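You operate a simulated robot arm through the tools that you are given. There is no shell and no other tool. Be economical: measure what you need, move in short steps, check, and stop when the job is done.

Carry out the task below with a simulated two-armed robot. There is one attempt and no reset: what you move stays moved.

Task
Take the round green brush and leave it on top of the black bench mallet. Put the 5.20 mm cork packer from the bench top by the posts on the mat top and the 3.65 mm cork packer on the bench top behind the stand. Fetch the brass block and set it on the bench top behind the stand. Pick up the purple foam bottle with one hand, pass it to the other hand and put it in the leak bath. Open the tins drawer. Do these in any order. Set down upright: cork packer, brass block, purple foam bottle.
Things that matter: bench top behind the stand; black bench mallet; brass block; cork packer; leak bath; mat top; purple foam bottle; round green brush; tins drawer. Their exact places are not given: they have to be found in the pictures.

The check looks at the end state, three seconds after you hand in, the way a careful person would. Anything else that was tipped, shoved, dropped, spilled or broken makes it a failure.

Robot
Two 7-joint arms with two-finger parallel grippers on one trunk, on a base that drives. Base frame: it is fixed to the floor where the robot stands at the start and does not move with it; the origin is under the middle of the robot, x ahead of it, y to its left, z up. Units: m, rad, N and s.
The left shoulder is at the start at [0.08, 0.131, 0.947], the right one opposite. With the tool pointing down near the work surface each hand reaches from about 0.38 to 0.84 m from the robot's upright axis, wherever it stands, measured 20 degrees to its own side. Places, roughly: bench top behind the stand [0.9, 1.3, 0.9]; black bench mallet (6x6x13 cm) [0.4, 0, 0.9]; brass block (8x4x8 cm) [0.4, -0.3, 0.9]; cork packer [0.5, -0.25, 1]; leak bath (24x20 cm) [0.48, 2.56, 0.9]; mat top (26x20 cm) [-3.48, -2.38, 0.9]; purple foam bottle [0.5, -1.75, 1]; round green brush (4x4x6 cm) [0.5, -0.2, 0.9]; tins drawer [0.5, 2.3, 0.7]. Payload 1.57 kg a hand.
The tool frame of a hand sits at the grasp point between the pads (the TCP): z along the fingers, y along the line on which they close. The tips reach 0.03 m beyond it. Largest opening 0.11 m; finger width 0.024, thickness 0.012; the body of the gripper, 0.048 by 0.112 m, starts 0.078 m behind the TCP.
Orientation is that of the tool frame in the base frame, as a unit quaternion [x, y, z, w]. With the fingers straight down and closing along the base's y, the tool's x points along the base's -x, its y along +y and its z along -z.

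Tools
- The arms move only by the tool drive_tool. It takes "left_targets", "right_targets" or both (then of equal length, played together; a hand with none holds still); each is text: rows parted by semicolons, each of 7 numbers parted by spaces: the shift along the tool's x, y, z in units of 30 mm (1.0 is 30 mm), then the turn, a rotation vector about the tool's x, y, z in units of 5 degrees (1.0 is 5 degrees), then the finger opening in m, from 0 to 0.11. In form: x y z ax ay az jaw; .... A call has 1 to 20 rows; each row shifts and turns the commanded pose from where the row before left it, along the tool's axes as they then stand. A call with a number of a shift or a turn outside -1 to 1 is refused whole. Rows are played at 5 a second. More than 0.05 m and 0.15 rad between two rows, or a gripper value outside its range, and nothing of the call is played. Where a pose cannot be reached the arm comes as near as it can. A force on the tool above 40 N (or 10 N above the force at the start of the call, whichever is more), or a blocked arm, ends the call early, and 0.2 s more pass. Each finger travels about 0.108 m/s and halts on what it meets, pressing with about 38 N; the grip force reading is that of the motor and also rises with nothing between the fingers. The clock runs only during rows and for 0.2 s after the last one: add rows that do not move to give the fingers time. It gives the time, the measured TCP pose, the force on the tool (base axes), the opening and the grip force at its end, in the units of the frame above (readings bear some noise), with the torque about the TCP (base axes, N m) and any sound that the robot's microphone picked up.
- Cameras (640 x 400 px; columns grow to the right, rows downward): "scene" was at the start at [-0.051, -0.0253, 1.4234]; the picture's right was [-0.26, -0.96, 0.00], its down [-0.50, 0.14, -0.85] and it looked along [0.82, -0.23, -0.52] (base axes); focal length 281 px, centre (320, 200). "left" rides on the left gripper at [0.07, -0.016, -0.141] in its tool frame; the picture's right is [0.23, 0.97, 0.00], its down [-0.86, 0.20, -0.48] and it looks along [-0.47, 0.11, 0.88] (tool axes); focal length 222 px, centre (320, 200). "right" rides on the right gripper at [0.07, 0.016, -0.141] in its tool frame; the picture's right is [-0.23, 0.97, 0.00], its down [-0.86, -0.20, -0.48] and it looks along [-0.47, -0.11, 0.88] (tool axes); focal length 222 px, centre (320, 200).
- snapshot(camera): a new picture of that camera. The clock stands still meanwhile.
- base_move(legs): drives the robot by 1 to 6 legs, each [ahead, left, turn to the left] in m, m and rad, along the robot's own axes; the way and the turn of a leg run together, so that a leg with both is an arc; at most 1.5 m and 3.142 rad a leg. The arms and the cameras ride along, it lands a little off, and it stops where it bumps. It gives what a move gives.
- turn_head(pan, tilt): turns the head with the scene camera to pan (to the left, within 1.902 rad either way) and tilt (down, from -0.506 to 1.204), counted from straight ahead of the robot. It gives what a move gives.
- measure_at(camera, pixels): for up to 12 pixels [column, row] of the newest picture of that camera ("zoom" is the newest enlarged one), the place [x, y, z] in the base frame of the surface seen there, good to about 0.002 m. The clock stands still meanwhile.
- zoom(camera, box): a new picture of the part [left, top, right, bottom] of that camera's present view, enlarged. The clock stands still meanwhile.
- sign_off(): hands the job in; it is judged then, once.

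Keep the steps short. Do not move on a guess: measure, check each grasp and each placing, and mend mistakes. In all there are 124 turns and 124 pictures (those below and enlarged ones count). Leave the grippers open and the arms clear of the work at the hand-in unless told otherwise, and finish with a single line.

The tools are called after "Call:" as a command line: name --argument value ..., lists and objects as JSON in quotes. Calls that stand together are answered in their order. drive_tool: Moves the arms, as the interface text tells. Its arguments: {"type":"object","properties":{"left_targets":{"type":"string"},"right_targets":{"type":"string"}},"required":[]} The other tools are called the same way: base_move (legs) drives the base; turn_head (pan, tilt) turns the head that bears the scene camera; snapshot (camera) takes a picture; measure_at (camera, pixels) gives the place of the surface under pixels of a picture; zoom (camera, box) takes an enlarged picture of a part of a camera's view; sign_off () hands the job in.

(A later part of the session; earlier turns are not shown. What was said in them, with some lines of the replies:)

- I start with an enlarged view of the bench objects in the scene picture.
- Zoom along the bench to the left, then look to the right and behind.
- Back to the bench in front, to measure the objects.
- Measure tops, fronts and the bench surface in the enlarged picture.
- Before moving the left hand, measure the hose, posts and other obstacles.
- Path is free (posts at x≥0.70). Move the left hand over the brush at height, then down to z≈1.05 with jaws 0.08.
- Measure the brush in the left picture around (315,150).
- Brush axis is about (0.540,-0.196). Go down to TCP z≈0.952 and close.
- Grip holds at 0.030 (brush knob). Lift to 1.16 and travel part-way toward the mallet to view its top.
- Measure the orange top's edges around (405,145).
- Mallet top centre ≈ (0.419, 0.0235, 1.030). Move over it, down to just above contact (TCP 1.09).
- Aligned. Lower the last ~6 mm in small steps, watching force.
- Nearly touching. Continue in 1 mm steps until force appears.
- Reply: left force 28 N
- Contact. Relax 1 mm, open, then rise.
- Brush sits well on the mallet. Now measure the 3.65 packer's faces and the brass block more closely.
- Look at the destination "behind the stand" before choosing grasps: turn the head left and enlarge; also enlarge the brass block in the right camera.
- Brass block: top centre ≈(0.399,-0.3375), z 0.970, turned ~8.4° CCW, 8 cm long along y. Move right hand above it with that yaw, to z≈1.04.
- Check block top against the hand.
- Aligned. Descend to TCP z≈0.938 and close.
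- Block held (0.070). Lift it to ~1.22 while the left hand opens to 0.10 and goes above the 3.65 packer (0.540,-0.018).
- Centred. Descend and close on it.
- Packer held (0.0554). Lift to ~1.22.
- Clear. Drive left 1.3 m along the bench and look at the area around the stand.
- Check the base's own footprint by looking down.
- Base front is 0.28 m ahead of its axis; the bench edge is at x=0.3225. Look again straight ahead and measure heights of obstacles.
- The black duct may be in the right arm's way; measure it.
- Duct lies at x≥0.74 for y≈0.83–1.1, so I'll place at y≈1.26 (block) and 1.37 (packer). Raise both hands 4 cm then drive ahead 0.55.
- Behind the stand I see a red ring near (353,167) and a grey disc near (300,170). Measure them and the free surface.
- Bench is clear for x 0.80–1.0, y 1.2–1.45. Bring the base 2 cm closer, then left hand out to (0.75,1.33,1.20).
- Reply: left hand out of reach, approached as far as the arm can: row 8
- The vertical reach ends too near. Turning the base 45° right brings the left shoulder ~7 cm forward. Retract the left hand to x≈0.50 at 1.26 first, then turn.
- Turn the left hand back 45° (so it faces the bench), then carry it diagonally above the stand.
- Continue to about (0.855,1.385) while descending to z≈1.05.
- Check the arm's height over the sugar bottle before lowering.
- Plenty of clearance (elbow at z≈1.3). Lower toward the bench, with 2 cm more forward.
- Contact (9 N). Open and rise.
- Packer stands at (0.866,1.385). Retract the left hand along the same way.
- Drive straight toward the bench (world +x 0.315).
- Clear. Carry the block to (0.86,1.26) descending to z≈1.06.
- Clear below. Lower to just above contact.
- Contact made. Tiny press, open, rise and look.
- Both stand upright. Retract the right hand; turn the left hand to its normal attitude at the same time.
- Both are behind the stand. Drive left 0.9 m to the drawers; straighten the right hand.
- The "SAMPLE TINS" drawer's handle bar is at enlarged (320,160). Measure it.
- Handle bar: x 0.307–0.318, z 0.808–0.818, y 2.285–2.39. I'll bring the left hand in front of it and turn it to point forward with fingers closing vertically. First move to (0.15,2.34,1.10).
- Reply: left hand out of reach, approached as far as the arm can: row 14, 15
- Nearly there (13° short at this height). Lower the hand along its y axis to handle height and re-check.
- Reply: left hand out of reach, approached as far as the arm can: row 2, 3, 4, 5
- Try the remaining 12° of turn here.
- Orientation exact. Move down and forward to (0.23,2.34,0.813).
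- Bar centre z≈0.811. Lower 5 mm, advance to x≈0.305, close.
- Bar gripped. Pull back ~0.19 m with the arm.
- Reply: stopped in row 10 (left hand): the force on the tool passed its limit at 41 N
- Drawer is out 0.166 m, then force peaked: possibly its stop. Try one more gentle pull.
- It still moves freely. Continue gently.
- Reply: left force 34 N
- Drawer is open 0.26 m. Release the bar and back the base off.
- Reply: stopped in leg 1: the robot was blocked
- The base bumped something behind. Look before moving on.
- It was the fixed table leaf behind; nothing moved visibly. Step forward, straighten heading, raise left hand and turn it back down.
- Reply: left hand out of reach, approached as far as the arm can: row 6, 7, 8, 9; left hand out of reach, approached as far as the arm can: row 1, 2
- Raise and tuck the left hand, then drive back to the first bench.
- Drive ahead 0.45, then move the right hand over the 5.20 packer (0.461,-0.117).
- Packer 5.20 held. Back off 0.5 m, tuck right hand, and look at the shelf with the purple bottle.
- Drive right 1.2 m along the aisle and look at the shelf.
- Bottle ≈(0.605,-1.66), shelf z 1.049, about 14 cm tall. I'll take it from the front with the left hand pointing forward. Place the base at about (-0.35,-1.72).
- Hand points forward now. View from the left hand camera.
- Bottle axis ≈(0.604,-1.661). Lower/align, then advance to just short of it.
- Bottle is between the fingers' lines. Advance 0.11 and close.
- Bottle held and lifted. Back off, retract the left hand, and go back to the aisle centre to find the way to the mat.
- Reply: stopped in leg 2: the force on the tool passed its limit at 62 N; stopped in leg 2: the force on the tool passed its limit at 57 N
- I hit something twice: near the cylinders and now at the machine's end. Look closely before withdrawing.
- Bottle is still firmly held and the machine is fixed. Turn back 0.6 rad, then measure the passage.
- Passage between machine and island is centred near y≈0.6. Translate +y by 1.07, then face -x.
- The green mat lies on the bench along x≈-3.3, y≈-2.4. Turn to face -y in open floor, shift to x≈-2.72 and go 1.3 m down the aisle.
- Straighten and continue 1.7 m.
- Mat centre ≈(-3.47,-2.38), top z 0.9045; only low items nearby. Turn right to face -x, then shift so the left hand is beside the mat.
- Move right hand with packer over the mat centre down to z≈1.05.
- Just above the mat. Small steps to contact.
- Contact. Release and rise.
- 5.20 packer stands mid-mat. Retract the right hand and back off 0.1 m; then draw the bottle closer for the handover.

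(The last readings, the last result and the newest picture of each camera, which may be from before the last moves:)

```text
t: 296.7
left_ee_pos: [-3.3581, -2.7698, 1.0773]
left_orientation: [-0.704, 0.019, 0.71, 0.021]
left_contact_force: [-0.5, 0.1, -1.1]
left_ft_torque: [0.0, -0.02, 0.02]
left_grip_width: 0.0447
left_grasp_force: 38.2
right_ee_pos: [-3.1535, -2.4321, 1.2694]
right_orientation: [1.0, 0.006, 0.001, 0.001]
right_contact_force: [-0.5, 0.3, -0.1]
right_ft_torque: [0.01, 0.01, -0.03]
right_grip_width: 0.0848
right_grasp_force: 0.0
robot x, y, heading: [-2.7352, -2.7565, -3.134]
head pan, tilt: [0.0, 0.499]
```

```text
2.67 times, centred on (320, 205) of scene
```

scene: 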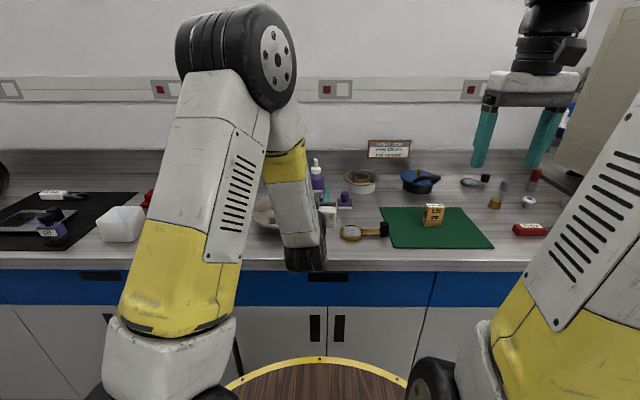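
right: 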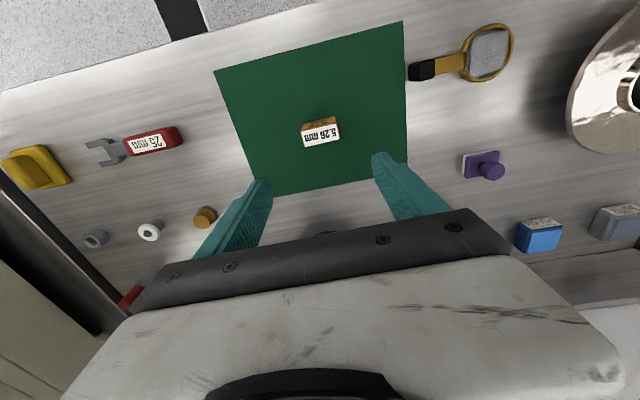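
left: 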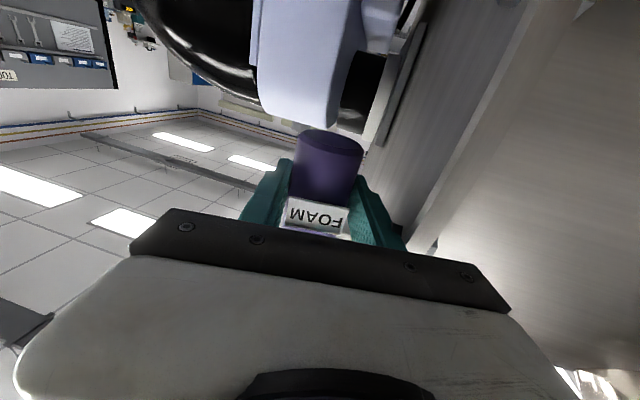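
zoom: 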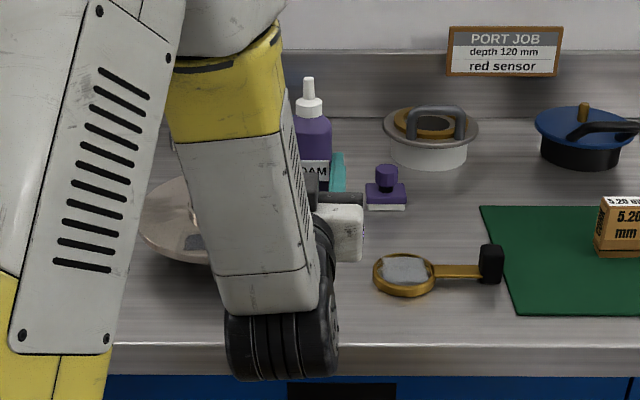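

Bottle axis ≈(-3.363,-2.769); left forearm hangs at x≈-3.06..-3.17. Bring the right hand out to x≈-3.363 first and turn it 45° so its camera points away.

Call:
drive_tool --right_targets "-0.875 0 0 0 0 0 0.085; -0.875 0 0 0 0 0 0.085; -0.875 0 0 0 0 0 0.085; -0.875 0 0 0 0 0 0.085; -0.875 0 0 0 0 0 0.085; -0.875 0 0 0 0 0 0.085; -0.875 0 0 0 0 0 0.085; -0.875 0 0 0 0 0 0.085; 0 0 0 0 0 -1 0.085; 0 0 0 0 0 -1 0.085; 0 0 0 0 0 -1 0.085; 0 0 0 0 0 -1 0.085; 0 0 0 0 0 -1 0.085; 0 0 0 0 0 -1 0.085; 0 0 0 0 0 -1 0.085; 0 0 0 0 0 -1 0.085; 0 0 0 0 0 -1 0.085; 0 0 0 0 0 0 0.085"

Call:
drive_tool --right_targets "-0.794 0.794 0 0 0 0 0.085; -0.794 0.794 0 0 0 0 0.085; -0.794 0.794 0 0 0 0 0.085; -0.794 0.794 0 0 0 0 0.085; -0.794 0.794 0 0 0 0 0.085; 0 0 0 0 0 0 0.085"

Call:
snapshot --camera "scene"

Call:
snapshot --camera "right"

```text
t: 300.5
left_ee_pos: [-3.3589, -2.7696, 1.0777]
left_orientation: [-0.704, 0.018, 0.71, 0.02]
left_contact_force: [-0.3, 0.0, -1.2]
left_ft_torque: [0.02, -0.03, 0.03]
left_grip_width: 0.0447
left_grasp_force: 38.0
right_ee_pos: [-3.3645, -2.4348, 1.269]
right_orientation: [0.921, 0.389, 0.001, 0.001]
right_contact_force: [-1.0, 0.1, 0.6]
right_ft_torque: [-0.02, -0.03, 0.02]
right_grip_width: 0.0854
right_grasp_force: 0.1
robot x, y, heading: [-2.7349, -2.7583, -3.13]
head pan, tilt: [0.0, 0.499]
```

```text
t: 301.9
left_ee_pos: [-3.3583, -2.7711, 1.0783]
left_orientation: [-0.704, 0.018, 0.71, 0.02]
left_contact_force: [-0.1, 1.4, -1.7]
left_ft_torque: [0.03, -0.02, 0.04]
left_grip_width: 0.0443
left_grasp_force: 38.1
right_ee_pos: [-3.3606, -2.6046, 1.2683]
right_orientation: [0.921, 0.388, 0.001, 0.001]
right_contact_force: [0.5, 0.2, 0.0]
right_ft_torque: [0.02, 0.0, 0.03]
right_grip_width: 0.085
right_grasp_force: 0.2
robot x, y, heading: [-2.7345, -2.754, -3.136]
head pan, tilt: [0.0, 0.499]
```

```text
32 pictures are left
```

scene: 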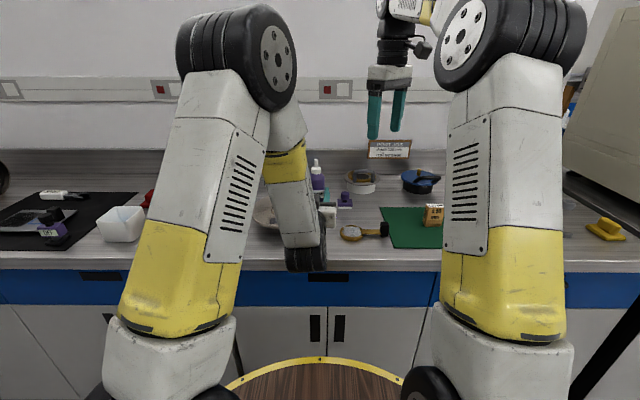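

```text
31 pictures are left
```

right: 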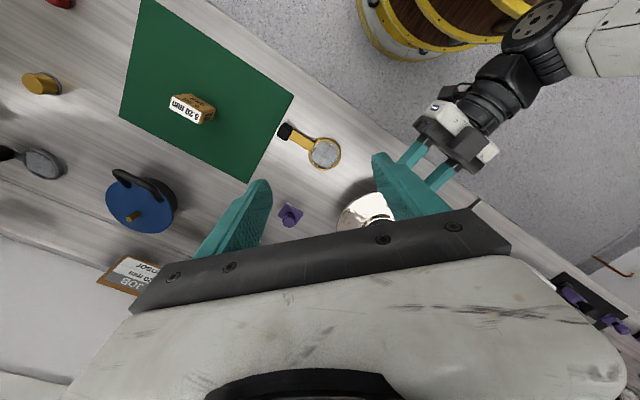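

Continue the last 0.165 m over the bottle at z 1.268 and check.

Call:
drive_tool --right_targets "-0.794 0.752 0 0 0 0 0.085; -0.794 0.752 0 0 0 0 0.085; -0.794 0.752 0 0 0 0 0.085; -0.794 0.752 0 0 0 0 0.085; -0.794 0.752 0 0 0 0 0.085; 0 0 0 0 0 0 0.085"

Call:
snapshot --camera "right"

Call:
snapshot --camera "scene"

```text
t: 303.3
left_ee_pos: [-3.3592, -2.7704, 1.0769]
left_orientation: [-0.704, 0.019, 0.71, 0.021]
left_contact_force: [0.4, -0.4, -2.2]
left_ft_torque: [-0.01, -0.01, -0.02]
left_grip_width: 0.0447
left_grasp_force: 38.8
right_ee_pos: [-3.3647, -2.7662, 1.2682]
right_orientation: [0.922, 0.388, 0.001, 0.001]
right_contact_force: [0.5, -0.4, -0.3]
right_ft_torque: [0.01, -0.02, -0.01]
right_grip_width: 0.0847
right_grasp_force: 0.1
robot x, y, heading: [-2.7353, -2.7535, -3.134]
head pan, tilt: [0.0, 0.499]
```

```text
30 pictures are left
```

right: 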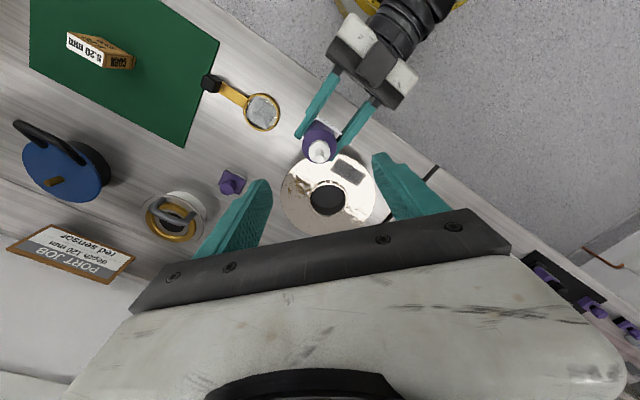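

```text
29 pictures are left
```

scene: 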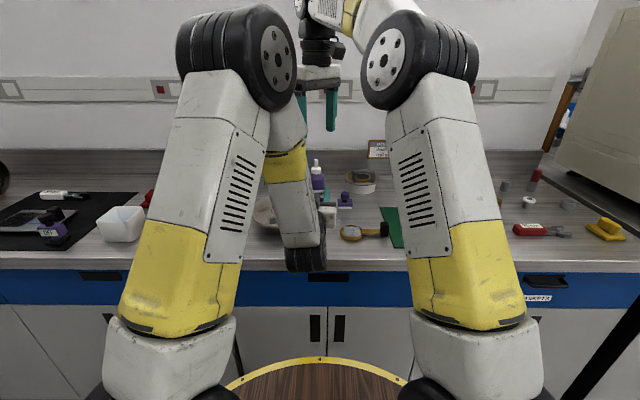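

Call:
measure_at --camera "right" --pixels '[[318, 151], [318, 143], [308, 140], [328, 140], [318, 130], [310, 155], [328, 155], [335, 80]]'

```text
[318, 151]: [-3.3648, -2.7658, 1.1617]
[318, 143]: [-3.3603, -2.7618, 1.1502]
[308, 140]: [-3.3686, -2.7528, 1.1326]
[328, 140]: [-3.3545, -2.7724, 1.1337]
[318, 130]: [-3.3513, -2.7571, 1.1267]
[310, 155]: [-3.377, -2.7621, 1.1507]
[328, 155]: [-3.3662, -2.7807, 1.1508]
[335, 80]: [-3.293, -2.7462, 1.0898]
```

Bottle axis ≈(-3.366,-2.770), purple body top at z≈1.135. Descend right hand to TCP z≈1.134 and close.

Call:
drive_tool --right_targets "-0.1 0.05 0.9 0 0 0 0.08; 0 0 0.9 0 0 0 0.08; 0 0 0.9 0 0 0 0.08; 0 0 0.9 0 0 0 0.08; 0 0 0.87 0 0 0 0.08; 0 0 0 0 0 0 0.08"

Call:
snapshot --camera "right"

```text
t: 304.7
left_ee_pos: [-3.3575, -2.7699, 1.0784]
left_orientation: [-0.704, 0.019, 0.71, 0.021]
left_contact_force: [0.5, 1.0, -0.9]
left_ft_torque: [0.01, -0.04, 0.0]
left_grip_width: 0.0443
left_grasp_force: 37.7
right_ee_pos: [-3.3656, -2.7699, 1.1355]
right_orientation: [0.922, 0.388, 0.0, 0.001]
right_contact_force: [0.3, 0.0, 0.1]
right_ft_torque: [0.0, 0.0, -0.02]
right_grip_width: 0.0798
right_grasp_force: 0.1
robot x, y, heading: [-2.7365, -2.7531, -3.133]
head pan, tilt: [0.0, 0.499]
```

```text
28 pictures are left
```

right: 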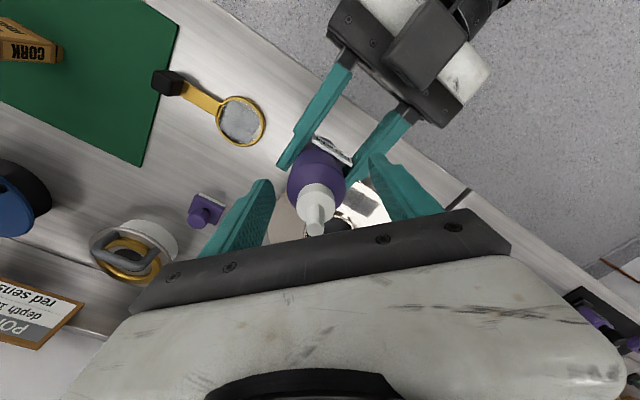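

Well placed. Close the right hand.

Call:
drive_tool --right_targets "0 0 0 0 0 0 0.06; 0 0 0 0 0 0 0.04; 0 0 0 0 0 0 0.025; 0 0 0 0 0 0 0.025; 0 0 0 0 0 0 0.025; 0 0 0 0 0 0 0.025"

```text
t: 306.1
left_ee_pos: [-3.3576, -2.7716, 1.0792]
left_orientation: [-0.704, 0.018, 0.709, 0.02]
left_contact_force: [26.9, -15.1, 3.2]
left_ft_torque: [0.99, 0.36, 0.17]
left_grip_width: 0.0446
left_grasp_force: 37.9
right_ee_pos: [-3.3661, -2.7691, 1.1345]
right_orientation: [0.922, 0.386, -0.001, -0.001]
right_contact_force: [-28.7, 14.7, -2.7]
right_ft_torque: [-0.15, 1.25, -0.14]
right_grip_width: 0.0443
right_grasp_force: 37.9
robot x, y, heading: [-2.7374, -2.7552, -3.134]
head pan, tilt: [0.0, 0.499]
```

Both hold it. Open the left hand and draw it back.

Call:
drive_tool --left_targets "0 0 0 0 0 0 0.055; 0 0 0 0 0 0 0.08; 0 0 0 0 0 0 0.09; 0 0 0 0 0 0 0.09"

Call:
drive_tool --right_targets "0 0 -0.8 0 0 0 0.025; 0 0 -0.8 0 0 0 0.025; 0 0 -0.8 0 0 0 0.025; 0 0 -0.8 0 0 0 0.025; 0 0 -0.8 0 0 0 0.025; 0 0 -0.8 0 0 0 0.025; 0 0 0 0 0 0 0.025"

Call:
snapshot --camera "right"

Call:
snapshot --camera "scene"

```text
t: 307.1
left_ee_pos: [-3.3582, -2.77, 1.0787]
left_orientation: [-0.704, 0.019, 0.709, 0.02]
left_contact_force: [0.1, 1.1, -0.4]
left_ft_torque: [0.02, 0.0, -0.01]
left_grip_width: 0.0898
left_grasp_force: 0.2
right_ee_pos: [-3.3654, -2.7696, 1.1354]
right_orientation: [0.922, 0.388, 0.0, 0.0]
right_contact_force: [-0.6, -0.4, -0.9]
right_ft_torque: [0.0, 0.01, 0.02]
right_grip_width: 0.0444
right_grasp_force: 37.8
robot x, y, heading: [-2.7366, -2.751, -3.134]
head pan, tilt: [0.0, 0.499]
```

```text
t: 308.7
left_ee_pos: [-3.3593, -2.7708, 1.0786]
left_orientation: [-0.704, 0.018, 0.71, 0.02]
left_contact_force: [0.9, 0.3, -0.1]
left_ft_torque: [0.05, -0.03, 0.01]
left_grip_width: 0.09
left_grasp_force: 0.0
right_ee_pos: [-3.3662, -2.7711, 1.2783]
right_orientation: [0.921, 0.389, 0.001, 0.001]
right_contact_force: [-0.3, -0.3, -1.2]
right_ft_torque: [-0.03, -0.01, -0.02]
right_grip_width: 0.0443
right_grasp_force: 37.7
robot x, y, heading: [-2.7334, -2.7535, -3.13]
head pan, tilt: [0.0, 0.499]
```

```text
27 pictures are left
```

right: 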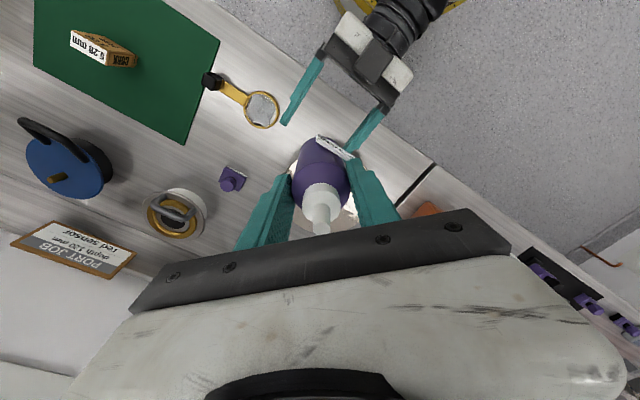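

```text
26 pictures are left
```

scene: 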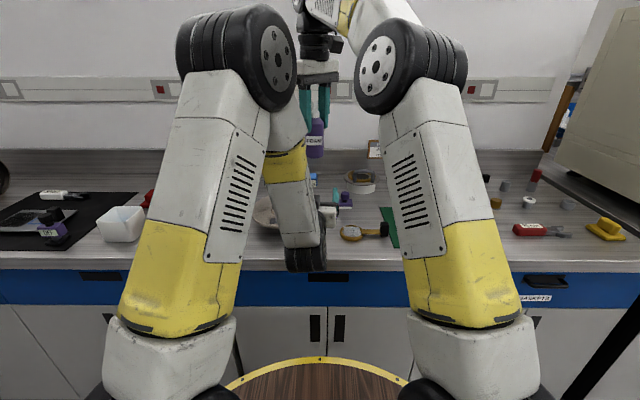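

Right hand alone holds the bottle (bottom ≈0.0955 below its TCP). Move the right hand away to its side, then fold both hands for travel.

Call:
drive_tool --right_targets "0.794 -0.76 0 0 0 0 0.025; 0.794 -0.76 0 0 0 0 0.025; 0.794 -0.76 0 0 0 0 0.025; 0.794 -0.76 0 0 0 0 0.025; 0.794 -0.76 0 0 0 0 0.025; 0.794 -0.76 0 0 0 0 0.025; 0.794 -0.76 0 0 0 0 0.025; 0.794 -0.76 0 0 0 0 0.025; 0.794 -0.76 0 0 0 0 0.025; 0 0 0 0 0 0 0.025"

Call:
drive_tool --right_targets "0.7 0.72 0 0 0 0 0.025; 0.7 0.72 0 0 0 0 0.025; 0.7 0.72 0 0 0 0 0.025; 0.7 0.72 0 0 0 0 0.025; 0.7 0.72 0 0 0 0 0.025; 0.7 0.72 0 0 0 0 0.025; 0 0 0 0 0 1 0.025; 0 0 0 0 0 1 0.025; 0 0 0 0 0 1 0.025; 0 0 0 0 0 1 0.025; 0 0 0 0 0 1 0.025; 0 0 0 0 0 1 0.025; 0 0 0 0 0 1 0.025; 0 0 0 0 0 1 0.025; 0 0 0 0 0 1 0.025; 0 0 0 0 0 0 0.025; 0 0 0 0 0 0 0.025; 0 0 0 0 0 0 0.025" --left_targets "0 0 0 0 1 0 0.09; 0 0 0 0 1 0 0.09; 0 0 0 0 1 0 0.09; 0 0 0 0 1 0 0.09; 0 0 0 0 1 0 0.09; 0 0 0 0 1 0 0.09; 0 0 0 0 1 0 0.09; 0 0 0 0 1 0 0.09; 0 0 0 0 1 0 0.09; 0 0 0 0 1 0 0.09; 0 0 0 0 1 0 0.09; 0 0 0 0 1 0 0.09; 0 0 0 0 1 0 0.09; 0 0 0 0 1 0 0.09; 0 0 0 0 1 0 0.09; 0 0 0 0 1 0 0.09; 0 0 0 0 1 0 0.09; 0 0 0 0 1 0 0.09"

Call:
drive_tool --left_targets "0.9 0.3 -0.9 0 0 0 0.09; 0.9 0.3 -0.9 0 0 0 0.09; 0.9 0.3 -0.9 0 0 0 0.09; 0.9 0.3 -0.9 0 0 0 0.09; 0.9 0.3 -0.9 0 0 0 0.09; 0.9 0.3 -0.9 0 0 0 0.09; 0 0 0 0 0 0 0.09"

```text
t: 310.9
left_ee_pos: [-3.3581, -2.7707, 1.0769]
left_orientation: [-0.704, 0.018, 0.71, 0.02]
left_contact_force: [0.0, 0.0, -0.3]
left_ft_torque: [0.04, 0.01, -0.03]
left_grip_width: 0.09
left_grasp_force: 0.0
right_ee_pos: [-3.3611, -2.4729, 1.2806]
right_orientation: [0.921, 0.389, 0.001, 0.002]
right_contact_force: [0.8, 0.8, -1.9]
right_ft_torque: [0.03, 0.02, -0.02]
right_grip_width: 0.0447
right_grasp_force: 38.0
robot x, y, heading: [-2.7304, -2.7556, -3.135]
head pan, tilt: [0.0, 0.499]
```

```text
t: 314.7
left_ee_pos: [-3.3571, -2.7706, 1.0787]
left_orientation: [1.0, -0.028, -0.005, -0.002]
left_contact_force: [0.3, 0.1, 0.1]
left_ft_torque: [0.02, 0.04, 0.03]
left_grip_width: 0.09
left_grasp_force: 0.0
right_ee_pos: [-3.1814, -2.4753, 1.279]
right_orientation: [1.0, 0.007, 0.001, 0.001]
right_contact_force: [0.3, -0.1, -1.1]
right_ft_torque: [0.01, -0.02, -0.05]
right_grip_width: 0.0445
right_grasp_force: 37.7
robot x, y, heading: [-2.7365, -2.7561, -3.134]
head pan, tilt: [0.0, 0.499]
```

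```text
t: 316.3
left_ee_pos: [-3.1961, -2.8351, 1.2382]
left_orientation: [1.0, -0.028, -0.004, -0.001]
left_contact_force: [-0.2, -0.2, -0.7]
left_ft_torque: [0.03, -0.03, 0.01]
left_grip_width: 0.09
left_grasp_force: 0.1
right_ee_pos: [-3.182, -2.4738, 1.2797]
right_orientation: [1.0, 0.007, 0.001, -0.001]
right_contact_force: [-0.1, 0.4, -1.6]
right_ft_torque: [0.0, 0.02, 0.02]
right_grip_width: 0.0443
right_grasp_force: 38.3
robot x, y, heading: [-2.7325, -2.7539, -3.136]
head pan, tilt: [0.0, 0.499]
```

Turn to face +y and go back up the aisle in steps.

Call:
base_move --legs '[[0, 0, -1.578], [1.0, 0, 0]]'

```text
t: 325.4
left_ee_pos: [-2.7862, -1.2893, 1.2394]
left_orientation: [-0.679, 0.734, 0.002, 0.004]
left_contact_force: [0.3, 0.1, -0.6]
left_ft_torque: [0.0, -0.01, 0.0]
left_grip_width: 0.0901
left_grasp_force: 0.1
right_ee_pos: [-2.4262, -1.3128, 1.2785]
right_orientation: [-0.703, 0.711, -0.001, 0.0]
right_contact_force: [0.3, -0.2, -1.5]
right_ft_torque: [-0.02, -0.02, -0.02]
right_grip_width: 0.0442
right_grasp_force: 38.6
robot x, y, heading: [-2.721, -1.7535, 1.554]
head pan, tilt: [0.0, 0.499]
```

Call:
base_move --legs '[[0, 0, 0.017], [1.15, 0, 0], [1.13, 0, 0]]'

Call:
base_move --legs '[[0, 0, -1.575]]'

Call:
turn_head --pan 0.0 --tilt 0.4

Call:
snapshot --camera "scene"

```text
t: 336.9
left_ee_pos: [-2.7967, 0.9722, 1.2385]
left_orientation: [-0.684, 0.73, 0.003, 0.004]
left_contact_force: [0.3, 0.7, 0.9]
left_ft_torque: [0.0, 0.0, 0.0]
left_grip_width: 0.09
left_grasp_force: 0.1
right_ee_pos: [-2.4362, 0.9549, 1.2792]
right_orientation: [0.708, -0.706, 0.001, 0.001]
right_contact_force: [1.4, 0.0, -0.8]
right_ft_torque: [-0.02, 0.01, 0.02]
right_grip_width: 0.0441
right_grasp_force: 38.0
robot x, y, heading: [-2.7226, 0.5097, 1.567]
head pan, tilt: [0.0, 0.499]
```

```text
t: 341.2
left_ee_pos: [-2.257, 0.576, 1.2393]
left_orientation: [0.042, 0.999, -0.001, 0.005]
left_contact_force: [0.2, -0.3, 0.2]
left_ft_torque: [0.03, 0.03, 0.03]
left_grip_width: 0.0899
left_grasp_force: 0.1
right_ee_pos: [-2.2831, 0.2164, 1.2802]
right_orientation: [0.008, 1.0, 0.0, -0.001]
right_contact_force: [-0.4, 0.9, -1.9]
right_ft_torque: [0.02, -0.02, 0.01]
right_grip_width: 0.0442
right_grasp_force: 37.6
robot x, y, heading: [-2.7208, 0.5119, -0.023]
head pan, tilt: [0.0, 0.499]
```

```text
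t: 341.8
left_ee_pos: [-2.2561, 0.5763, 1.2383]
left_orientation: [0.043, 0.999, -0.001, 0.004]
left_contact_force: [0.0, 0.3, -0.1]
left_ft_torque: [0.0, -0.01, 0.0]
left_grip_width: 0.0899
left_grasp_force: 0.0
right_ee_pos: [-2.2838, 0.2175, 1.2803]
right_orientation: [0.008, 1.0, -0.001, 0.0]
right_contact_force: [0.3, 0.0, -1.6]
right_ft_torque: [0.0, -0.02, -0.01]
right_grip_width: 0.0443
right_grasp_force: 38.1
robot x, y, heading: [-2.7231, 0.5158, -0.024]
head pan, tilt: [0.0, 0.4]
```

```text
25 pictures are left
```

scene: 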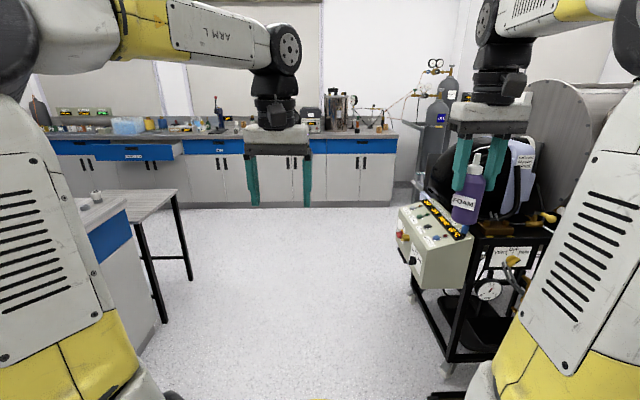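

Call:
measure_at --camera "scene" --pixels '[[400, 215], [425, 275], [470, 240], [412, 290], [165, 195], [190, 280], [160, 320], [125, 205], [440, 360], [250, 200]]'

```text
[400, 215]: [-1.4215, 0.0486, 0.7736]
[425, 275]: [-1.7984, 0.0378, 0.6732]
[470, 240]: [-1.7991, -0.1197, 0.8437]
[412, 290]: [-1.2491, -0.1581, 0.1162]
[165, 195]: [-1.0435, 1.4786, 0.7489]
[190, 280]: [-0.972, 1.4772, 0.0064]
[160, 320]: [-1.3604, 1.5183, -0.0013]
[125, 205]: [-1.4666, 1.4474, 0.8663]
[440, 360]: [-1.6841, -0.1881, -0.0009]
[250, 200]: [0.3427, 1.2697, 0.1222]
```

Shift a little to the left, drive out of the passage to x≈-0.57.

Call:
base_move --legs '[[0, 0, 0.024], [1.1, 0.2, 0], [1.05, 0, 0]]'

Call:
base_move --legs '[[0, 1.1, 0], [0, 1.1, 0]]'

Call:
turn_head --pan -0.2 --tilt 0.5

Call:
snapshot --camera "scene"

```text
t: 352.8
left_ee_pos: [-0.1335, 0.767, 1.2382]
left_orientation: [0.036, 0.999, -0.001, 0.004]
left_contact_force: [0.1, 0.4, -0.6]
left_ft_torque: [0.04, -0.03, -0.05]
left_grip_width: 0.0899
left_grasp_force: 0.0
right_ee_pos: [-0.154, 0.4061, 1.2796]
right_orientation: [0.002, 1.0, 0.0, -0.002]
right_contact_force: [-0.8, -0.1, -2.9]
right_ft_torque: [-0.02, 0.02, 0.01]
right_grip_width: 0.0444
right_grasp_force: 38.3
robot x, y, heading: [-0.5946, 0.6934, -0.007]
head pan, tilt: [0.0, 0.4]
```

```text
t: 363.7
left_ee_pos: [-0.1195, 2.9737, 1.2395]
left_orientation: [0.038, 0.999, -0.001, 0.004]
left_contact_force: [0.4, -0.6, -0.2]
left_ft_torque: [-0.02, 0.01, 0.0]
left_grip_width: 0.0899
left_grasp_force: 0.0
right_ee_pos: [-0.1424, 2.6125, 1.2776]
right_orientation: [0.004, 1.0, 0.0, -0.001]
right_contact_force: [-0.4, -0.4, -2.1]
right_ft_torque: [0.01, 0.02, 0.01]
right_grip_width: 0.0442
right_grasp_force: 38.2
robot x, y, heading: [-0.5853, 2.9009, -0.008]
head pan, tilt: [0.0, 0.4]
```

```text
t: 364.4
left_ee_pos: [-0.1202, 2.9735, 1.239]
left_orientation: [0.038, 0.999, -0.002, 0.005]
left_contact_force: [0.3, -0.4, -0.3]
left_ft_torque: [0.05, -0.01, -0.02]
left_grip_width: 0.0901
left_grasp_force: 0.2
right_ee_pos: [-0.1415, 2.613, 1.2788]
right_orientation: [0.004, 1.0, 0.0, -0.001]
right_contact_force: [0.1, 0.2, -1.1]
right_ft_torque: [-0.01, 0.03, 0.02]
right_grip_width: 0.0443
right_grasp_force: 37.7
robot x, y, heading: [-0.5832, 2.9041, -0.012]
head pan, tilt: [-0.201, 0.499]
```

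```text
24 pictures are left
```

scene: 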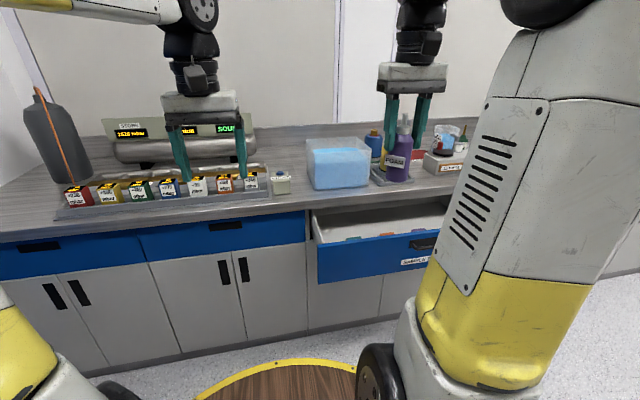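

Call:
measure_at --camera "scene" --pixels '[[308, 142], [312, 186], [368, 183], [370, 142], [338, 140], [340, 160], [315, 275], [318, 245], [340, 137], [200, 180], [200, 150], [283, 178]]'

Call:
zoom --camera "scene" --box '[290, 120, 450, 220]'

```text
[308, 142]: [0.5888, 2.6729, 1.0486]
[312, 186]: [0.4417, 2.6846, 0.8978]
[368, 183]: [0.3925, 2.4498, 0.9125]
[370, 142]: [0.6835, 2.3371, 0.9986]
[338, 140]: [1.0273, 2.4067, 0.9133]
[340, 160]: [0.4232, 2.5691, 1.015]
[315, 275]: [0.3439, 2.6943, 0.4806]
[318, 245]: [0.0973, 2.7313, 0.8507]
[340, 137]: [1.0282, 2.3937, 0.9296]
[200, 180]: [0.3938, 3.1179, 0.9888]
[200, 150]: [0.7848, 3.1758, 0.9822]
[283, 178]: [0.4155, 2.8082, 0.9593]
```

```text
4.00 times, centred on (370, 170) of scene
```

zoom: 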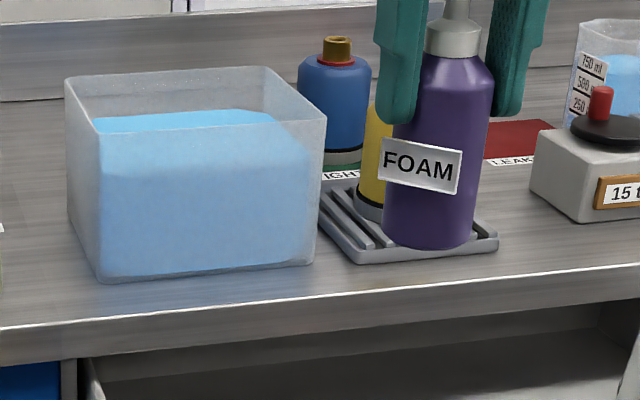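

Drawer's left edge is at y≈2.73, so I'll stand at about (-0.05,3.05).

Call:
base_move --legs '[[0, 0.16, 0.01], [0.53, 0, 0]]'

```text
t: 368.6
left_ee_pos: [0.4136, 3.1312, 1.2391]
left_orientation: [0.035, 0.999, -0.002, 0.004]
left_contact_force: [0.4, -0.2, 0.8]
left_ft_torque: [-0.03, 0.01, 0.0]
left_grip_width: 0.0899
left_grasp_force: 0.0
right_ee_pos: [0.3937, 2.7719, 1.2785]
right_orientation: [0.002, 1.0, 0.0, -0.001]
right_contact_force: [0.1, 0.6, -1.8]
right_ft_torque: [-0.01, -0.01, -0.03]
right_grip_width: 0.0443
right_grasp_force: 37.6
robot x, y, heading: [-0.0475, 3.0629, -0.011]
head pan, tilt: [-0.201, 0.499]
```

Move the bottle over the bath centre (0.48,2.565).

Call:
drive_tool --right_targets "-0.41 -0.985 0 0 0 0 0.025; -0.41 -0.985 0 0 0 0 0.025; -0.41 -0.985 0 0 0 0 0.025; -0.41 -0.985 0 0 0 0 0.025; -0.41 -0.985 0 0 0 0 0.025; -0.41 -0.985 0 0 0 0 0.025; -0.41 -0.985 0 0 0 0 0.025; 0 0 0.7 0 0 0 0.025; 0 0 0.7 0 0 0 0.025; 0 0 0 0 0 0 0.025"

Call:
snapshot --camera "right"

Call:
turn_head --pan -0.75 --tilt 0.65

Call:
snapshot --camera "scene"

```text
t: 370.8
left_ee_pos: [0.414, 3.131, 1.2382]
left_orientation: [0.035, 0.999, -0.001, 0.004]
left_contact_force: [0.0, -0.4, -0.1]
left_ft_torque: [-0.03, 0.01, 0.06]
left_grip_width: 0.0901
left_grasp_force: 0.1
right_ee_pos: [0.4802, 2.5646, 1.2371]
right_orientation: [0.001, 1.0, 0.0, -0.001]
right_contact_force: [0.0, 0.5, -3.1]
right_ft_torque: [0.01, 0.01, -0.02]
right_grip_width: 0.0442
right_grasp_force: 37.6
robot x, y, heading: [-0.0518, 3.0611, -0.01]
head pan, tilt: [-0.201, 0.499]
```

```text
22 pictures are left
```

right: 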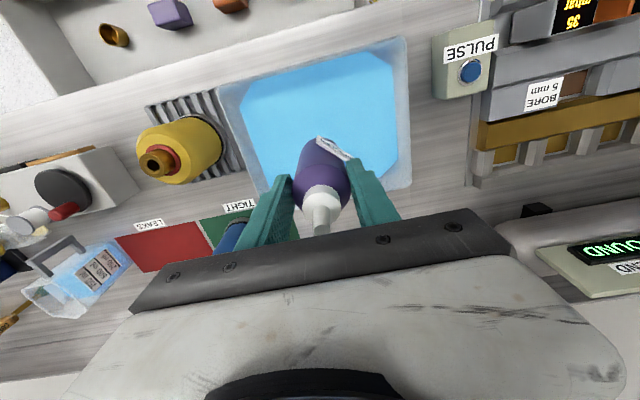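

```text
t: 371.7
left_ee_pos: [0.4144, 3.132, 1.2392]
left_orientation: [0.036, 0.999, -0.001, 0.005]
left_contact_force: [0.3, 0.4, -0.1]
left_ft_torque: [0.01, -0.03, -0.04]
left_grip_width: 0.0901
left_grasp_force: 0.1
right_ee_pos: [0.4804, 2.5646, 1.2371]
right_orientation: [0.002, 1.0, 0.0, -0.001]
right_contact_force: [0.6, -0.8, -1.8]
right_ft_torque: [-0.02, 0.02, -0.01]
right_grip_width: 0.0442
right_grasp_force: 38.1
robot x, y, heading: [-0.0512, 3.0584, -0.007]
head pan, tilt: [-0.75, 0.649]
```

```text
21 pictures are left
```

scene: 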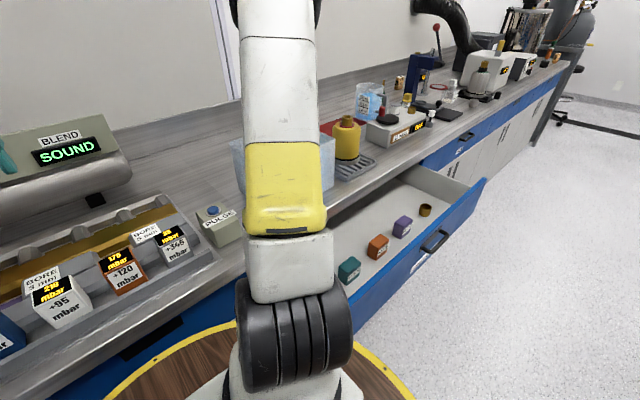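

Call:
measure_at --camera "right" --pixels '[[280, 100], [360, 90], [270, 150], [380, 150], [228, 90], [407, 60], [404, 180], [262, 185], [320, 60]]'

```text
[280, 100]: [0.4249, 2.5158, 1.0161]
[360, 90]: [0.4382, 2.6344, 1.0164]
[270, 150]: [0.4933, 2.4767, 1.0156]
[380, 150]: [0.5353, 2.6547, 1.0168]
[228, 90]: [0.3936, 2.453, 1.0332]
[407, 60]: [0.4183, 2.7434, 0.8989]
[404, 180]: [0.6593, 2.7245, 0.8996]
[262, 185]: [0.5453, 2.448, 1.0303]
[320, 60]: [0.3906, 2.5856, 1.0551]
```

Water surface z≈1.016, rim ≈1.055. Lower the bottle into the bath, watching force.

Call:
drive_tool --right_targets "0 0 0.9 0 0 0 0.025; 0 0 0.9 0 0 0 0.025; 0 0 0.9 0 0 0 0.025; 0 0 0.8 0 0 0 0.025; 0 0 0.8 0 0 0 0.025; 0 0 0.8 0 0 0 0.025; 0 0 0.8 0 0 0 0.025; 0 0 0.8 0 0 0 0.025; 0 0 0.4 0 0 0 0.025; 0 0 0 0 0 0 0.025"

```text
t: 373.9
left_ee_pos: [0.4142, 3.1315, 1.239]
left_orientation: [0.034, 0.999, -0.001, 0.003]
left_contact_force: [-0.8, 0.8, -0.8]
left_ft_torque: [0.0, 0.03, -0.03]
left_grip_width: 0.0898
left_grasp_force: 0.1
right_ee_pos: [0.4789, 2.5658, 1.0223]
right_orientation: [0.003, 1.0, 0.001, 0.0]
right_contact_force: [0.0, -0.3, -1.2]
right_ft_torque: [-0.01, 0.0, -0.01]
right_grip_width: 0.0441
right_grasp_force: 38.2
robot x, y, heading: [-0.0508, 3.0545, -0.007]
head pan, tilt: [-0.75, 0.649]
```

Not yet on the floor of the bath. Continue in small steps.

Call:
drive_tool --right_targets "0 0 0.2 0 0 0 0.025; 0 0 0.15 0 0 0 0.025; 0 0 0.1 0 0 0 0.025; 0 0 0.08 0 0 0 0.025; 0 0 0 0 0 0 0.025"

```text
t: 375.1
left_ee_pos: [0.4147, 3.1318, 1.2376]
left_orientation: [0.035, 0.999, -0.002, 0.005]
left_contact_force: [0.2, 0.6, -0.5]
left_ft_torque: [-0.02, 0.0, 0.01]
left_grip_width: 0.0898
left_grasp_force: 0.1
right_ee_pos: [0.4777, 2.5639, 1.0079]
right_orientation: [0.002, 1.0, 0.001, -0.001]
right_contact_force: [-0.1, -0.3, -1.2]
right_ft_torque: [-0.01, 0.02, 0.0]
right_grip_width: 0.0441
right_grasp_force: 38.0
robot x, y, heading: [-0.0473, 3.0603, -0.011]
head pan, tilt: [-0.75, 0.649]
```

Call:
drive_tool --right_targets "0 0 0.08 0 0 0 0.025; 0 0 0.06 0 0 0 0.025; 0 0 0.06 0 0 0 0.025; 0 0 0.05 0 0 0 0.025; 0 0 0 0 0 0 0.025"

```text
t: 376.3
left_ee_pos: [0.4142, 3.1324, 1.2387]
left_orientation: [0.034, 0.999, -0.002, 0.004]
left_contact_force: [-0.1, -0.1, -0.4]
left_ft_torque: [-0.01, 0.01, -0.03]
left_grip_width: 0.0901
left_grasp_force: 0.1
right_ee_pos: [0.4797, 2.5647, 1.0017]
right_orientation: [0.001, 1.0, 0.0, 0.0]
right_contact_force: [-3.6, 1.8, 13.0]
right_ft_torque: [0.13, 0.08, 0.02]
right_grip_width: 0.0444
right_grasp_force: 37.8
robot x, y, heading: [-0.0502, 3.0604, -0.008]
head pan, tilt: [-0.75, 0.649]
```

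Bottle rests on the bath floor. Release and rise.

Call:
drive_tool --right_targets "0 0 -0.03 0 0 0 0.025; 0 0 0 0 0 0 0.05; 0 0 0 0 0 0 0.065; 0 0 0 0 0 0 0.07; 0 0 -0.5 0 0 0 0.07; 0 0 -0.8 0 0 0 0.07; 0 0 -1 0 0 0 0.07; 0 0 -1 0 0 0 0.07; 0 0 -1 0 0 0 0.07; 0 0 -1 0 0 0 0.07; 0 0 -1 0 0 0 0.07; 0 0 -1 0 0 0 0.07; 0 0 -1 0 0 0 0.07; 0 0 0 0 0 0 0.07"

Call:
snapshot --camera "right"

```text
t: 379.3
left_ee_pos: [0.4155, 3.1319, 1.2399]
left_orientation: [0.035, 0.999, -0.001, 0.004]
left_contact_force: [0.2, 0.2, -1.0]
left_ft_torque: [0.0, -0.01, 0.0]
left_grip_width: 0.09
left_grasp_force: 0.0
right_ee_pos: [0.4772, 2.5626, 1.2507]
right_orientation: [0.002, 1.0, 0.0, -0.002]
right_contact_force: [-0.4, 0.2, 1.1]
right_ft_torque: [-0.01, 0.04, -0.02]
right_grip_width: 0.0696
right_grasp_force: 0.0
robot x, y, heading: [-0.0497, 3.0623, -0.009]
head pan, tilt: [-0.75, 0.649]
```

```text
20 pictures are left
```

right: 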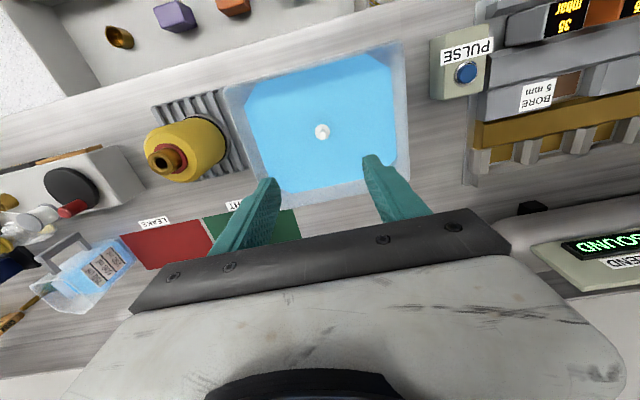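

Bottle stands in the bath with its spout above water. Retract the right hand, back away, and inspect the drawer and bench.

Call:
drive_tool --right_targets "0.41 0.985 0 0 0 0 0.09; 0.41 0.985 0 0 0 0 0.09; 0.41 0.985 0 0 0 0 0.09; 0.41 0.985 0 0 0 0 0.09; 0.41 0.985 0 0 0 0 0.09; 0.41 0.985 0 0 0 0 0.09; 0.41 0.985 0 0 0 0 0.09; 0 0 0 0 0 0 0.09"

Call:
base_move --legs '[[-0.52, 0, 0.01], [0, -0.8, 0]]'

Call:
turn_head --pan 0.0 --tilt 0.55

Call:
snapshot --camera "scene"

Call:
turn_head --pan -0.9 --tilt 0.4

Call:
snapshot --camera "scene"

```text
t: 381.1
left_ee_pos: [0.414, 3.132, 1.2389]
left_orientation: [0.035, 0.999, -0.001, 0.004]
left_contact_force: [-0.1, 0.4, -0.3]
left_ft_torque: [-0.03, -0.02, -0.01]
left_grip_width: 0.0902
left_grasp_force: 0.1
right_ee_pos: [0.394, 2.7699, 1.2498]
right_orientation: [0.002, 1.0, 0.0, -0.001]
right_contact_force: [0.4, -0.7, -0.5]
right_ft_torque: [-0.01, -0.01, 0.01]
right_grip_width: 0.0899
right_grasp_force: 0.0
robot x, y, heading: [-0.0497, 3.0603, -0.007]
head pan, tilt: [-0.75, 0.649]
```

```text
t: 388.0
left_ee_pos: [-0.1052, 2.34, 1.2394]
left_orientation: [0.031, 0.999, -0.001, 0.004]
left_contact_force: [0.9, 0.6, -0.5]
left_ft_torque: [0.01, 0.03, 0.01]
left_grip_width: 0.0899
left_grasp_force: 0.0
right_ee_pos: [-0.122, 1.9786, 1.2493]
right_orientation: [-0.004, 1.0, 0.0, -0.001]
right_contact_force: [-0.4, -0.4, -0.6]
right_ft_torque: [0.04, 0.02, -0.03]
right_grip_width: 0.09
right_grasp_force: 0.1
robot x, y, heading: [-0.5684, 2.2618, 0.005]
head pan, tilt: [-0.75, 0.649]
```

```text
t: 389.1
left_ee_pos: [-0.104, 2.339, 1.2389]
left_orientation: [0.031, 1.0, -0.002, 0.004]
left_contact_force: [0.0, -0.2, 1.4]
left_ft_torque: [0.02, 0.02, 0.02]
left_grip_width: 0.0897
left_grasp_force: 0.1
right_ee_pos: [-0.1216, 1.9792, 1.2495]
right_orientation: [-0.004, 1.0, 0.0, -0.001]
right_contact_force: [-0.2, -0.2, 0.5]
right_ft_torque: [-0.01, -0.01, -0.02]
right_grip_width: 0.09
right_grasp_force: 0.0
robot x, y, heading: [-0.5677, 2.2667, -0.001]
head pan, tilt: [0.0, 0.55]
```

```text
19 pictures are left
```

scene: 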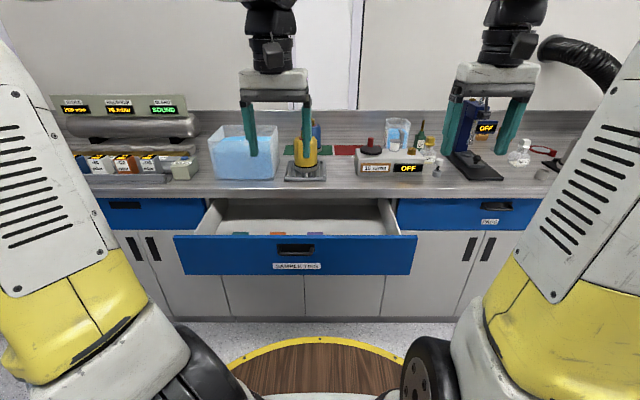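

```text
t: 390.3
left_ee_pos: [-0.1046, 2.34, 1.2385]
left_orientation: [0.03, 1.0, -0.001, 0.004]
left_contact_force: [0.0, -0.4, 0.3]
left_ft_torque: [-0.02, 0.0, -0.02]
left_grip_width: 0.0898
left_grasp_force: 0.1
right_ee_pos: [-0.1223, 1.979, 1.2503]
right_orientation: [-0.003, 1.0, 0.0, -0.001]
right_contact_force: [-0.3, -0.2, 0.6]
right_ft_torque: [0.02, 0.01, -0.01]
right_grip_width: 0.0898
right_grasp_force: 0.1
robot x, y, heading: [-0.5671, 2.2617, 0.003]
head pan, tilt: [-0.901, 0.4]
```

```text
18 pictures are left
```

scene: 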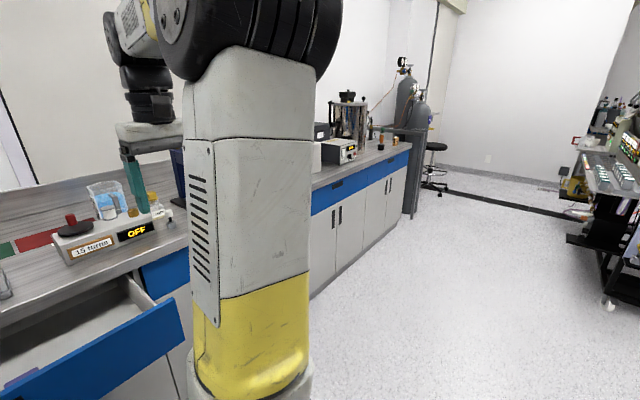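

Drawer is open well. Check the brush on the mallet and the cylinders from here, enlarged.

Call:
zoom --camera "scene" --box '[310, 50, 460, 200]'

Call:
measure_at --camera "zoom" --pixels '[[230, 215], [205, 210], [300, 255], [340, 150]]'

```text
2.67 times, centred on (385, 125) of scene
```

zoom: 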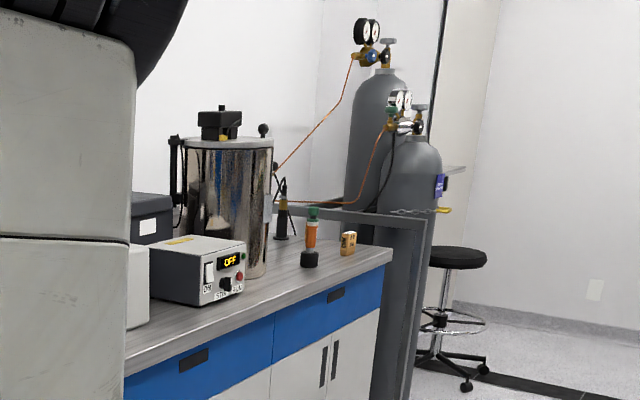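

```text
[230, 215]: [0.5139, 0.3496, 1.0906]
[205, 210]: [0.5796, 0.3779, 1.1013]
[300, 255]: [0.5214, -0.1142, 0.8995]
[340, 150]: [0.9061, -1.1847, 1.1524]
```

Brush still stands on the mallet, cylinders upright, everything in place; grippers open and arms clear. Hand in.

Call:
sign_off

```text
The job is handed in.
```

I completed all the tasks and handed in the job, but the base move bumped things three times (near the gas cylinders, at the machine's end and against the table leaf); nothing looked moved or tipped afterward.
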